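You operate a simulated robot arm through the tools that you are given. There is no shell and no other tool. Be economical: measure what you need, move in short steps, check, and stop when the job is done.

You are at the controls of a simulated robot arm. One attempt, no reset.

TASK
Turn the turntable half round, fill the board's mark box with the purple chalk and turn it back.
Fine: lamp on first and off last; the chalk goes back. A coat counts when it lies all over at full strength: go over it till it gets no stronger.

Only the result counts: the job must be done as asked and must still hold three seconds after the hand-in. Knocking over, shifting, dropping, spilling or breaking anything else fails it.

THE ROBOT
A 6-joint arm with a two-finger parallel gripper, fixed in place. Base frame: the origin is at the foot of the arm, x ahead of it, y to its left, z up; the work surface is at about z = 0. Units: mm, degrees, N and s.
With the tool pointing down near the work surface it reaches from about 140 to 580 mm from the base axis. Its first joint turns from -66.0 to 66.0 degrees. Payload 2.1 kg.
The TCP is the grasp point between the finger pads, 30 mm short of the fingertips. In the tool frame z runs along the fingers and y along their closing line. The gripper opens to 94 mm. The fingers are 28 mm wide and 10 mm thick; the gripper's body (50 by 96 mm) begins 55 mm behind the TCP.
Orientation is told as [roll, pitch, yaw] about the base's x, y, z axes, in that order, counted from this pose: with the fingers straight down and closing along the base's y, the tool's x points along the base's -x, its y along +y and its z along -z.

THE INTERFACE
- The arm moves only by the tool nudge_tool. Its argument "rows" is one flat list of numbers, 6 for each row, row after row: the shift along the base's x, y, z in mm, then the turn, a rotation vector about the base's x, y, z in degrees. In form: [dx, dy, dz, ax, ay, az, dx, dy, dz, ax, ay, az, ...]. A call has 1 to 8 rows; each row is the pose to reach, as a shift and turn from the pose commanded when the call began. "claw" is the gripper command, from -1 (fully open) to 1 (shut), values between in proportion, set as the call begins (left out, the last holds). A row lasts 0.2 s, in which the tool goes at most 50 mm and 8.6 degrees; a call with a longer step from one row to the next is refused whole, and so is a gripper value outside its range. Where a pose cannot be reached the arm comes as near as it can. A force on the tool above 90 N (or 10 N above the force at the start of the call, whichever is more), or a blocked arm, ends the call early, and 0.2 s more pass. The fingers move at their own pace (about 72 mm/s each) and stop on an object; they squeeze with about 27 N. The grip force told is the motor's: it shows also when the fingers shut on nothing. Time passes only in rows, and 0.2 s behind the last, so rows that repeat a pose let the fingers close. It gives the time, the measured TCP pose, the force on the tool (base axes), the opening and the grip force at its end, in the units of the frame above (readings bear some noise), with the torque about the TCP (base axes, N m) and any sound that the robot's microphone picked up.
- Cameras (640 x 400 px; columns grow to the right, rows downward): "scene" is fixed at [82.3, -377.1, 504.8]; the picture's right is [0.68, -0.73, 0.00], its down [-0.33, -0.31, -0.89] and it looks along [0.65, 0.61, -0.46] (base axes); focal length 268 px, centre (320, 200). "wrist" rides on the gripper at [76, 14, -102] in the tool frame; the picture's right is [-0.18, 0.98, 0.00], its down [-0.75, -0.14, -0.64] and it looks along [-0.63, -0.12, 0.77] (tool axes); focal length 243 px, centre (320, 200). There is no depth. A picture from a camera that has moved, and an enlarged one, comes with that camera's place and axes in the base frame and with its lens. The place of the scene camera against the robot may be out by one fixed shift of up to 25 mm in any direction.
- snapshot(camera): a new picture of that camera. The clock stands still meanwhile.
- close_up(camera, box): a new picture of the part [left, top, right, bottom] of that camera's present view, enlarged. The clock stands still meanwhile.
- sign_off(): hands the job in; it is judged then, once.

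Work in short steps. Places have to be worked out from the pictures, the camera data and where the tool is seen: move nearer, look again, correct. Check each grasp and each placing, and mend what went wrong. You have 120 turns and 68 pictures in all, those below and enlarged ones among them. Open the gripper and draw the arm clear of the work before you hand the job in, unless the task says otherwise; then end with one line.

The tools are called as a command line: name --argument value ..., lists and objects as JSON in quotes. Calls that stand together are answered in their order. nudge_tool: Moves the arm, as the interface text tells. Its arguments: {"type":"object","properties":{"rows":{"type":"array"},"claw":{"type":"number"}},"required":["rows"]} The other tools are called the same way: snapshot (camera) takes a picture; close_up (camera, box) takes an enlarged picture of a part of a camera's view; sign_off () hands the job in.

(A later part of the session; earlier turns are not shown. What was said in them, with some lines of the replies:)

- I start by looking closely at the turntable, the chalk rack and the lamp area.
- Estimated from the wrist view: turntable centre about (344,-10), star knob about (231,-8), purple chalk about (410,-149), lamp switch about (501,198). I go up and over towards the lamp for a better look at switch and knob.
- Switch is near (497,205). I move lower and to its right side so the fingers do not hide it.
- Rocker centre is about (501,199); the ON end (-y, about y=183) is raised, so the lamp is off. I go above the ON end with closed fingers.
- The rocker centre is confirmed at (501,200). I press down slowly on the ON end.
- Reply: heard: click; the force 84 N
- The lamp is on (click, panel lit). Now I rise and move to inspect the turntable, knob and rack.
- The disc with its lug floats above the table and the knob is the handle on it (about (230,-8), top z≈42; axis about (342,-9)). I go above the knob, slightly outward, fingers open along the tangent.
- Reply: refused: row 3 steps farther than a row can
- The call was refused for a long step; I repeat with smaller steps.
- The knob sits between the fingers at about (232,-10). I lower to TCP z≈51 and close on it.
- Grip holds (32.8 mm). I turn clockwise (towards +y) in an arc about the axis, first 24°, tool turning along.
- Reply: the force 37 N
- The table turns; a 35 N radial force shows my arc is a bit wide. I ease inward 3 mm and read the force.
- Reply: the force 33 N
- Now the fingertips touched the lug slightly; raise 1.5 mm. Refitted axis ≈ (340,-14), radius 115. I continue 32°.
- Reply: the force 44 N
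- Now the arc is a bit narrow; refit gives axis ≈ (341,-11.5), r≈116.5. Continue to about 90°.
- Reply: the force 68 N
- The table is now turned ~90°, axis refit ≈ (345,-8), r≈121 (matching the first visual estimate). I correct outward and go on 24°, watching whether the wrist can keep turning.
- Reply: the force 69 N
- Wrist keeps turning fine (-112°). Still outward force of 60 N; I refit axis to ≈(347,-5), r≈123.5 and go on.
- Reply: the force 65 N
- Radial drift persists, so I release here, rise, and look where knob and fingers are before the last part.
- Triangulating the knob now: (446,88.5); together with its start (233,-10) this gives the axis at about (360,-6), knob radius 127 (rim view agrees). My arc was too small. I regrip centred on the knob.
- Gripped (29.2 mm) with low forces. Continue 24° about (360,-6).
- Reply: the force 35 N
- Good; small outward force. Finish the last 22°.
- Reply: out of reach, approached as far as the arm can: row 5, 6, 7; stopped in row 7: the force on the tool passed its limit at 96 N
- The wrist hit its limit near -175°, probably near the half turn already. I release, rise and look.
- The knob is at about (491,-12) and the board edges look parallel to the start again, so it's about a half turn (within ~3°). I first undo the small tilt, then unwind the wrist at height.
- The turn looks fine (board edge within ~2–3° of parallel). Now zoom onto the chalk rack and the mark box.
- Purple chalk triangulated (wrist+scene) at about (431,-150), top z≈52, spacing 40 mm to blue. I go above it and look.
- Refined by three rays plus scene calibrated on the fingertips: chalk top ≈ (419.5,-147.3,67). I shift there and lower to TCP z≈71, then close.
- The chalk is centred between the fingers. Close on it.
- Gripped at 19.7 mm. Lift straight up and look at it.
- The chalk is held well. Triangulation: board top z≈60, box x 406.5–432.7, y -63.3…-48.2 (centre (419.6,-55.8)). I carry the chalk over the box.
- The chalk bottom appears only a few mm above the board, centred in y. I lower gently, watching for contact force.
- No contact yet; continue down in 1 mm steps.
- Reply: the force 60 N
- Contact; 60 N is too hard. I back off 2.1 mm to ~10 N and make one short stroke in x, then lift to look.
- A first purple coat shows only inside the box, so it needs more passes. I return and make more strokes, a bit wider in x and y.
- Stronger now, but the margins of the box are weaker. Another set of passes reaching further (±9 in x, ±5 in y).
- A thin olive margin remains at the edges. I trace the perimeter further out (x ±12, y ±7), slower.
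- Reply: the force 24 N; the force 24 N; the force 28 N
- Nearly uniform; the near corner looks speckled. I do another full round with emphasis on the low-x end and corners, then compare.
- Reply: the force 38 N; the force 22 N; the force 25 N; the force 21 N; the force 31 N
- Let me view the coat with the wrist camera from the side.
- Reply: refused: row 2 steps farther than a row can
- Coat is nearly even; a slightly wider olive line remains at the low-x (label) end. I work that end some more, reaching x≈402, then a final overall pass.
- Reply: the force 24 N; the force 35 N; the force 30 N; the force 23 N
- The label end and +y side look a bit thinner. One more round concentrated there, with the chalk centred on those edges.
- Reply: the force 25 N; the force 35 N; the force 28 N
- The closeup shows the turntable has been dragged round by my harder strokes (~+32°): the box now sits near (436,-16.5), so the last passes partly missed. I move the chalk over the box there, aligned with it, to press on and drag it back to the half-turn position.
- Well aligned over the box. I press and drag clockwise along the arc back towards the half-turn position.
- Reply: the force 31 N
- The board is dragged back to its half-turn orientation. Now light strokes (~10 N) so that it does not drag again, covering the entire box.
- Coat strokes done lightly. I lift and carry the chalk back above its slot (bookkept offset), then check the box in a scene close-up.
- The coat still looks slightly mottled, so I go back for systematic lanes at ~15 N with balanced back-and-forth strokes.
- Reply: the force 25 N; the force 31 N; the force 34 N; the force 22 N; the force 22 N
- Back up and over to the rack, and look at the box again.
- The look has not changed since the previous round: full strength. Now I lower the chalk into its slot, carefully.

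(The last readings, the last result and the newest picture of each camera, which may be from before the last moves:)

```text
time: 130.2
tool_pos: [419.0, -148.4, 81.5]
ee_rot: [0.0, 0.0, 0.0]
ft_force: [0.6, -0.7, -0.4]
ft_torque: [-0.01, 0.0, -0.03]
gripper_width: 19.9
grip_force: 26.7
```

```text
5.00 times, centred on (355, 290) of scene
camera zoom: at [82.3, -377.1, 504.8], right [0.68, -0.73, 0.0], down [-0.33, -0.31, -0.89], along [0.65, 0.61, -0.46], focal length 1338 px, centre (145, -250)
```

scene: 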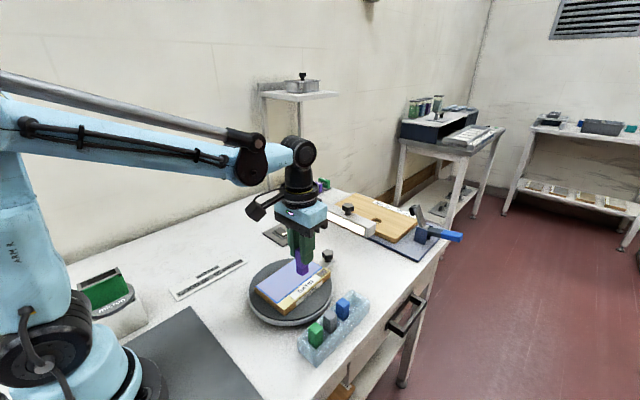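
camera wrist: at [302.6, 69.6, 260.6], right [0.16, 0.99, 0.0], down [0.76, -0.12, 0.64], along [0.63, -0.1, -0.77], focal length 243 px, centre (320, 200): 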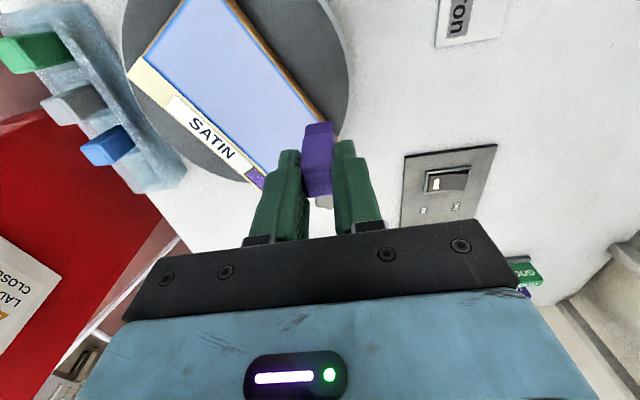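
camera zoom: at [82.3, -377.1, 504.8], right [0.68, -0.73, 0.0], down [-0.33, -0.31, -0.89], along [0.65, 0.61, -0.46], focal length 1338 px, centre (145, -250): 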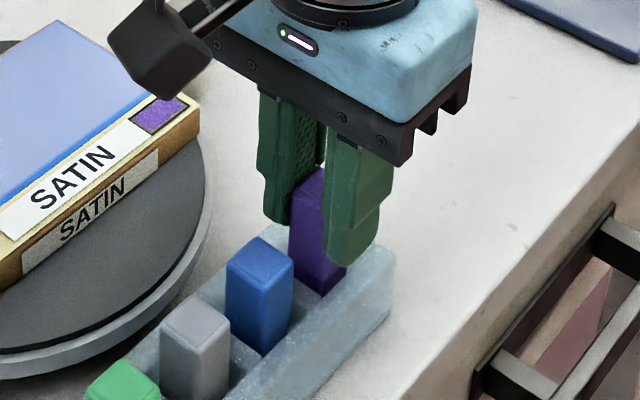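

It is in the slot with no force; lower the last ~10 mm.

nudge_tool --rows '[0, 0, -4, 0, 0, 0, 0, 0, -7, 0, 0, 0, 0, 0, -9, 0, 0, 0, 0, 0, -9, 0, 0, 0]'

```text
time: 131.2
tool_pos: [419.5, -148.4, 72.8]
ee_rot: [0.1, -0.1, 0.0]
ft_force: [0.7, -0.3, 0.7]
ft_torque: [-0.04, 0.0, 0.04]
gripper_width: 19.7
grip_force: 27.2
```

nudge_tool --rows '[0, 0, -0.7, 0, 0, 0, 0, 0, -1.4, 0, 0, 0, 0, 0, -1.4, 0, 0, 0]'

```text
time: 132.0
tool_pos: [419.3, -148.5, 72.4]
ee_rot: [0.0, 0.0, 0.1]
ft_force: [0.2, -0.8, 30.4]
ft_torque: [-0.08, -0.1, 0.04]
gripper_width: 20.1
grip_force: 26.5
```

Seated (floor contact). Release and rise straight up.

nudge_tool --rows '[0, 0, 1, 0, 0, 0, 0, 0, 1, 0, 0, 0, 0, 0, 1, 0, 0, 0, 0, 0, 25, 0, 0, 0, 0, 0, 70, 0, 0, 0, 0, 0, 110, 0, 0, 0, 0, 0, 110, 0, 0, 0]' --claw -0.1

snapshot --camera "wrist"

```text
time: 133.6
tool_pos: [419.8, -149.1, 181.2]
ee_rot: [0.0, 0.0, 0.0]
ft_force: [0.2, -0.1, 0.4]
ft_torque: [0.04, 0.0, -0.02]
gripper_width: 51.8
grip_force: 0.1
```

```text
4 pictures are left
camera wrist: at [343.3, -134.4, 283.4], right [0.18, 0.98, 0.0], down [0.75, -0.14, 0.64], along [0.63, -0.12, -0.77], focal length 243 px, centre (320, 200)
```

wrist: 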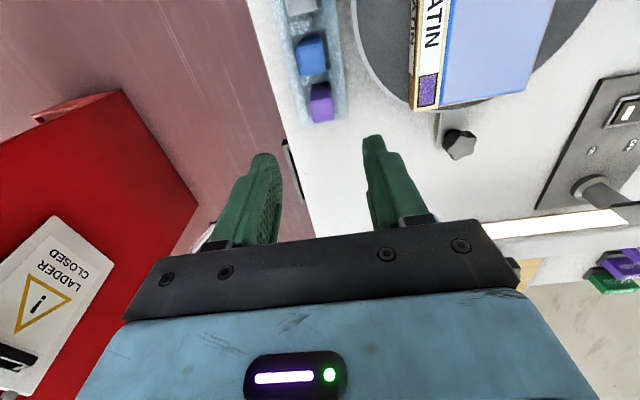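

The chalk is home. Knob is at about (490,-10). I move above it with yaw 0 and lower to grip.

nudge_tool --rows '[15, 35, 0, 0, 0, 0, 35, 70, 0, 0, 0, 0, 53, 105, 0, 0, 0, 0, 70, 139, 0, 0, 0, 0, 70, 139, -45, 0, 0, 0, 70, 139, -75, 0, 0, 0, 70, 139, -75, 0, 0, 0]' --claw -0.3

close_up --camera "wrist" --box '[220, 60, 420, 240]'

```text
time: 135.2
tool_pos: [490.2, -8.7, 105.6]
ee_rot: [0.0, 0.0, 0.0]
ft_force: [0.6, 0.4, 0.5]
ft_torque: [0.02, -0.04, 0.0]
gripper_width: 60.9
grip_force: 0.1
```

```text
2.22 times, centred on (320, 150) of wrist
camera zoom: at [413.1, 4.7, 208.0], right [0.18, 0.98, 0.0], down [0.75, -0.14, 0.64], along [0.63, -0.12, -0.77], focal length 539 px, centre (320, 311)
```

zoom: 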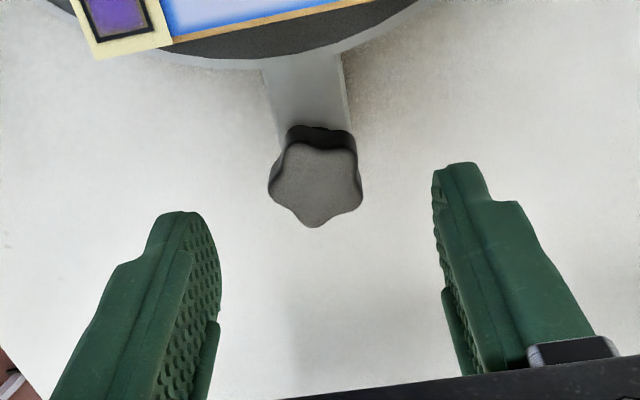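

Knob at ≈(493,-12); small correction, lower and close.

nudge_tool --rows '[2.5, -3, -25, 0, 0, 0, 2.5, -3, -45, 0, 0, 0, 2.5, -3, -53, 0, 0, 0, 2.5, -3, -53, 0, 0, 0]'

nudge_tool --rows '[0, 0, 0, 0, 0, 0, 0, 0, 0, 0, 0, 0, 0, 0, 0, 0, 0, 0]' --claw 1

```text
time: 136.2
tool_pos: [491.4, -12.4, 52.8]
ee_rot: [0.1, 0.0, -0.1]
ft_force: [0.0, -0.2, -0.9]
ft_torque: [-0.01, 0.0, 0.02]
gripper_width: 60.9
grip_force: 0.2
```

```text
time: 137.0
tool_pos: [492.1, -10.1, 52.7]
ee_rot: [0.2, 0.1, 0.1]
ft_force: [-5.2, 22.6, -2.9]
ft_torque: [-0.3, 0.13, -0.27]
gripper_width: 29.0
grip_force: 45.0
```

Gripped. Turn back counter-clockwise along the arc about (361,-8.5), first 24°.

nudge_tool --rows '[0, 2, 0, 0, 0, 0, -0.3, 9.9, 0, 0, 0, 4, -1.2, 19.5, 0, 0, 0, 8, -2.7, 28.6, 0, 0, 0, 12, -4.7, 37.5, 0, 0, 0, 16, -7.4, 46.2, 0, 0, 0, 20, -10.7, 54.8, 0, 0, 0, 24]'

```text
time: 138.6
tool_pos: [481.7, 42.1, 52.8]
ee_rot: [0.1, 0.0, 24.0]
ft_force: [-8.0, -1.8, 17.5]
ft_torque: [-0.46, 0.67, -0.18]
gripper_width: 28.9
grip_force: 44.8
```

Forces low. Continue another 32°.

nudge_tool --rows '[-3.9, 8.2, 0, 0, 0, 4, -8.3, 16.2, 0, 0, 0, 8, -13.3, 23.9, 0, 0, 0, 12, -18.9, 31.2, 0, 0, 0, 16, -24.9, 38.1, 0, 0, 0, 20, -31.4, 44.5, 0, 0, 0, 24, -38.3, 50.5, 0, 0, 0, 28, -45.6, 56, 0, 0, 0, 32]'

```text
time: 140.4
tool_pos: [435.9, 97.4, 52.2]
ee_rot: [0.0, 0.0, 56.1]
ft_force: [-4.2, 3.2, 24.3]
ft_torque: [-0.42, 0.3, -0.63]
gripper_width: 28.9
grip_force: 45.0
```

nudge_tool --rows '[-7.7, 4.9, 1, 0, 0, 4, -15.7, 9.4, 1, 0, 0, 8, -24, 13.2, 1, 0, 0, 12, -32.5, 16.5, 1, 0, 0, 16, -41.3, 19.1, 1, 0, 0, 20, -50.2, 21.2, 1, 0, 0, 24, -59.2, 22.6, 1, 0, 0, 28, -68.3, 23.4, 1, 0, 0, 32]'

```text
time: 142.2
tool_pos: [367.2, 120.8, 53.2]
ee_rot: [0.2, 0.0, 88.1]
ft_force: [-3.9, 9.8, -26.4]
ft_torque: [0.08, -0.05, -0.6]
gripper_width: 28.6
grip_force: 45.2
```

Smooth. Now release, rise, turn the wrist by -180° and regrip here (avoids the wrist limit).

nudge_tool --rows '[0, 0, -1, 0, 0, 0, 0, 0, -1, 0, 0, 0, 0, 0, 10, 0, 0, 0, 0, 0, 50, 0, 0, 0, 0, 0, 70, 0, 0, -8.5, 0, 0, 70, 0, 0, -17, 0, 0, 70, 0, 0, -25.5, 0, 0, 70, 0, 0, -34]' --claw -0.3

nudge_tool --rows '[0, 0, 0, 0, 0, -8.5, 0, 0, 0, 0, 0, -17, 0, 0, 0, 0, 0, -25.5, 0, 0, 0, 0, 0, -34, 0, 0, 0, 0, 0, -42.5, 0, 0, 0, 0, 0, -51, 0, 0, 0, 0, 0, -59.5, 0, 0, 0, 0, 0, -68]'

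nudge_tool --rows '[0, 0, 0, 0, 0, -8.5, 0, 0, 0, 0, 0, -17, 0, 0, 0, 0, 0, -25.5, 0, 0, 0, 0, 0, -34, 0, 0, 0, 0, 0, -42.5, 0, 0, 0, 0, 0, -51, 0, 0, 0, 0, 0, -59.5, 0, 0, 0, 0, 0, -68]'

nudge_tool --rows '[0, 0, -10, 0, 0, -5, 0, 0, -40, 0, 0, -10, 0, 0, -60, 0, 0, -10, 0, 0, -69.5, 0, 0, -10, 0, 0, -69.5, 0, 0, -10]'

nudge_tool --rows '[0, 0, 0, 0, 0, 0, 0, 0, 0, 0, 0, 0, 0, 0, 0, 0, 0, 0]' --claw 1

```text
time: 144.0
tool_pos: [367.5, 120.9, 124.2]
ee_rot: [0.0, 0.1, 53.8]
ft_force: [-0.1, -0.1, 0.6]
ft_torque: [0.0, 0.03, -0.03]
gripper_width: 61.0
grip_force: 0.1
```

```text
time: 145.8
tool_pos: [368.4, 121.1, 123.9]
ee_rot: [0.0, -0.1, -14.2]
ft_force: [0.1, 0.3, 0.2]
ft_torque: [0.01, -0.01, 0.02]
gripper_width: 61.3
grip_force: 0.0
```

```text
time: 147.6
tool_pos: [367.0, 120.4, 125.0]
ee_rot: [0.1, 0.1, -82.2]
ft_force: [0.2, 0.2, 0.6]
ft_torque: [-0.02, 0.0, -0.02]
gripper_width: 61.0
grip_force: 0.0
```

```text
time: 148.8
tool_pos: [367.8, 122.5, 53.6]
ee_rot: [0.0, -0.1, -92.1]
ft_force: [-0.5, 0.1, 1.2]
ft_torque: [0.04, -0.04, 0.01]
gripper_width: 61.3
grip_force: 0.0
```

```text
time: 149.6
tool_pos: [367.7, 121.0, 54.7]
ee_rot: [0.0, 0.0, -92.0]
ft_force: [0.1, 0.8, -5.2]
ft_torque: [0.14, -0.11, -0.09]
gripper_width: 29.0
grip_force: 45.1
```

Regripped. Continue counter-clockwise.

nudge_tool --rows '[-9.1, -0.5, 0, 0, 0, 4, -18.2, -1, 0, 0, 0, 8, -27.1, -2.1, 0, 0, 0, 12, -36.1, -3.9, 0, 0, 0, 16, -44.8, -6.2, 0, 0, 0, 20, -53.4, -9.2, 0, 0, 0, 24, -61.7, -12.8, 0, 0, 0, 28, -69.8, -16.9, 0, 0, 0, 32]'

```text
time: 151.4
tool_pos: [296.7, 104.9, 55.3]
ee_rot: [0.1, 0.3, -59.9]
ft_force: [-13.7, 19.8, 21.4]
ft_torque: [0.06, 0.12, -0.46]
gripper_width: 28.9
grip_force: 45.0
```

nudge_tool --rows '[-8.8, -4.2, 0, 0, 0, 4, -16.2, -9.4, 0, 0, 0, 8, -23.3, -15.1, 0, 0, 0, 12, -29.9, -21.3, 0, 0, 0, 16, -36.1, -28, 0, 0, 0, 20, -41.8, -35, 0, 0, 0, 24, -46.9, -42.5, 0, 0, 0, 28, -51.6, -50.3, 0, 0, 0, 32]'

```text
time: 153.2
tool_pos: [245.3, 54.0, 53.7]
ee_rot: [-0.2, 0.3, -28.0]
ft_force: [-24.2, 10.0, 23.2]
ft_torque: [0.13, 0.15, -0.41]
gripper_width: 28.8
grip_force: 44.5
```

Last ~30° to bring the knob back to its starting place (~(231,-9.3)).

nudge_tool --rows '[-4.1, -8.1, 0, 0, 0, 4, -7.6, -16.4, 0, 0, 0, 8, -10.6, -25, 0, 0, 0, 12, -12.9, -33.8, 0, 0, 0, 16, -14.6, -42.7, 0, 0, 0, 20, -15.7, -51.7, 0, 0, 0, 24, -16.2, -60.8, 0, 0, 0, 28, -16.2, -64.2, 0, 0, 0, 29.5]'

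nudge_tool --rows '[0, 0, 0, 0, 0, 0, 0, 0, 0, 0, 0, 0, 0, 0, 15, 0, 0, 0, 0, 0, 60, 0, 0, 0, 0, -20, 100, 0, 0, -1.5, 0, -60, 120, 0, 0, -1.5, 0, -100, 140, 0, 0, -1.5, 0, -100, 140, 0, 0, -1.5]' --claw -0.3

close_up --camera "scene" --box '[220, 240, 380, 380]'

```text
time: 155.0
tool_pos: [229.4, -9.9, 54.4]
ee_rot: [0.1, 0.2, 1.5]
ft_force: [-12.3, -0.7, -17.3]
ft_torque: [-0.14, 0.81, -0.67]
gripper_width: 29.2
grip_force: 45.3
```

```text
time: 156.8
tool_pos: [229.8, -109.0, 195.0]
ee_rot: [0.1, 0.0, -0.1]
ft_force: [0.3, -0.2, -0.5]
ft_torque: [0.0, 0.01, -0.02]
gripper_width: 61.2
grip_force: 0.1
```

```text
2.86 times, centred on (300, 310) of scene
camera zoom: at [82.3, -377.1, 504.8], right [0.68, -0.73, 0.0], down [-0.33, -0.31, -0.89], along [0.65, 0.61, -0.46], focal length 764 px, centre (377, -114)
```

zoom: 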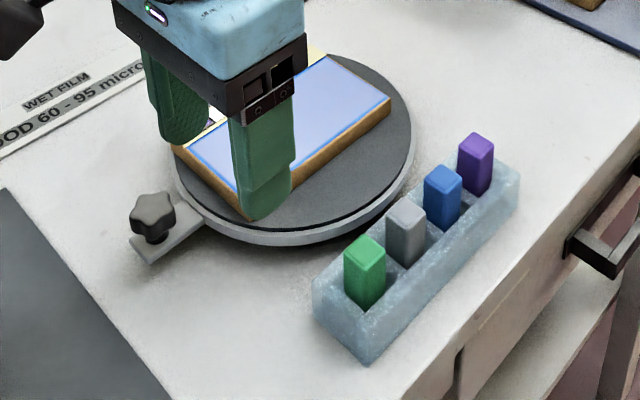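

The turntable matches its starting picture exactly. Now to the lamp: closed fingers over the OFF end (y≈218), at a safe height.

nudge_tool --rows '[28, 36, 0, 0, 0, 0, 56, 72, 0, 0, 0, 0, 84, 108, 0, 0, 0, 0, 112, 144, 0, 0, 0, 0, 140, 180, 0, 0, 0, 0, 168, 216, 0, 0, 0, 0, 196, 252, 0, 0, 0, 0, 224, 288, 0, 0, 0, 0]' --claw 1

nudge_tool --rows '[25, 20, 0, 0, 0, 0, 46.5, 39, 0, 0, 0, 0, 46.5, 39, -45, 0, 0, 0, 46.5, 39, -90, 0, 0, 0, 46.5, 39, -116, 0, 0, 0, 46.5, 39, -116, 0, 0, 0]'

```text
time: 158.6
tool_pos: [455.3, 177.5, 195.0]
ee_rot: [-0.1, -0.1, 0.0]
ft_force: [0.1, -0.1, -0.2]
ft_torque: [0.02, 0.03, 0.03]
gripper_width: 0.0
grip_force: 27.3
```

```text
time: 160.0
tool_pos: [500.6, 216.4, 78.1]
ee_rot: [-0.1, 0.0, 0.0]
ft_force: [-1.2, -0.5, 0.8]
ft_torque: [-0.01, 0.02, -0.01]
gripper_width: 0.0
grip_force: 27.2
```

Over the OFF end; press down slowly as before.

nudge_tool --rows '[0, 1, -10, 0, 0, 0, 0, 1, -20, 0, 0, 0, 0, 1, -26, 0, 0, 0, 0, 1, -30, 0, 0, 0, 0, 1, -34, 0, 0, 0, 0, 1, -36, 0, 0, 0, 0, 1, -38, 0, 0, 0, 0, 1, -39, 0, 0, 0]'

```text
time: 161.9
tool_pos: [500.3, 217.6, 43.4]
ee_rot: [-0.1, 0.1, 0.0]
ft_force: [-0.5, 1.3, 20.7]
ft_torque: [-0.19, -0.05, -0.02]
gripper_width: 0.0
grip_force: 27.2
heard: click
stopped in row 8: the force on the tool passed its limit at 90 N (the readings are from after the stop); the commanded pose is now the measured one
```

Click heard. Rise, draw clear with open gripper, and check the lamp.

nudge_tool --rows '[0, 0, 40, 0, 0, 0, 0, 0, 85, 0, 0, 0, -30, -30, 110, 0, 0, 0, -65, -60, 130, 0, 0, 0, -100, -90, 150, 0, 0, 0, -135, -120, 170, 0, 0, 0, -170, -120, 200, 0, 0, 0, -205, -120, 230, 0, 0, 0]'

nudge_tool --rows '[-20, 0, 20, 0, 0, 0, -30, 0, 40, 0, 0, 0, -30, 0, 40, 0, 0, 0]' --claw -1

close_up --camera "scene" --box '[210, 170, 450, 350]'

```text
refused: row 4 steps farther than a row can; nothing moved
```

```text
time: 162.7
tool_pos: [470.8, 217.8, 82.9]
ee_rot: [-0.1, 0.1, -0.1]
ft_force: [-0.6, -0.5, 0.0]
ft_torque: [-0.01, -0.01, 0.02]
gripper_width: 94.0
grip_force: 0.1
```

```text
2.22 times, centred on (330, 260) of scene
camera zoom: at [82.3, -377.1, 504.8], right [0.68, -0.73, 0.0], down [-0.33, -0.31, -0.89], along [0.65, 0.61, -0.46], focal length 594 px, centre (298, 67)
```

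zoom: 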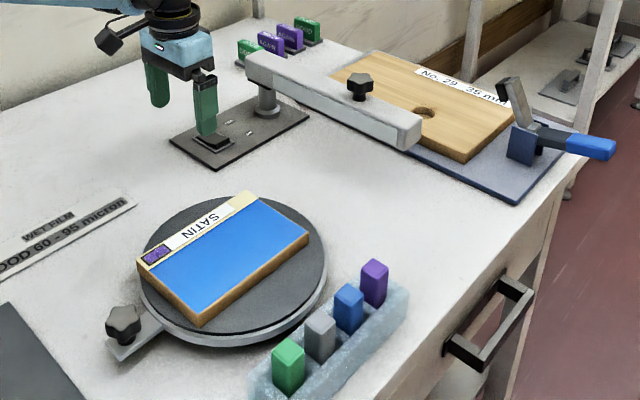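

The first retreat was refused, but the second already lifted the tool clear; the lamp is off, chalk and turntable are home. I now rise and withdraw.

nudge_tool --rows '[0, 0, 40, 0, 0, 0, 0, 0, 85, 0, 0, 0, -30, -20, 110, 0, 0, 0, -60, -40, 130, 0, 0, 0, -90, -60, 150, 0, 0, 0, -120, -80, 170, 0, 0, 0, -150, -100, 190, 0, 0, 0, -150, -100, 190, 0, 0, 0]'

snapshot --camera "scene"

```text
time: 164.5
tool_pos: [320.2, 118.2, 273.7]
ee_rot: [-0.1, 0.2, 0.1]
ft_force: [-0.8, -0.3, 0.1]
ft_torque: [-0.01, 0.01, -0.02]
gripper_width: 94.1
grip_force: 0.0
```

```text
0 pictures are left
```

scene: 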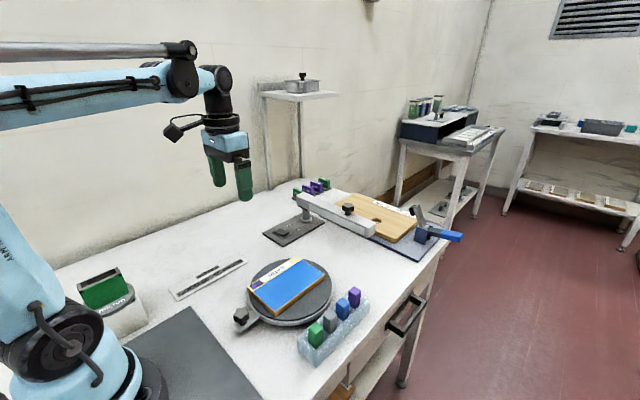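

Everything is in place: lamp off, board back, box purple, chalk in its slot, arm clear. I hand in.

sign_off

```text
The job is handed in.
```

I turned the table half round, filled the mark box with purple chalk and turned it back; the lamp went on first and off last, and the chalk is in its slot. My harder strokes dragged the table about 32° off partway, so I brought it back and finished with lighter passes; a thin uncoated line about 1 mm wide may remain along the box's edge.
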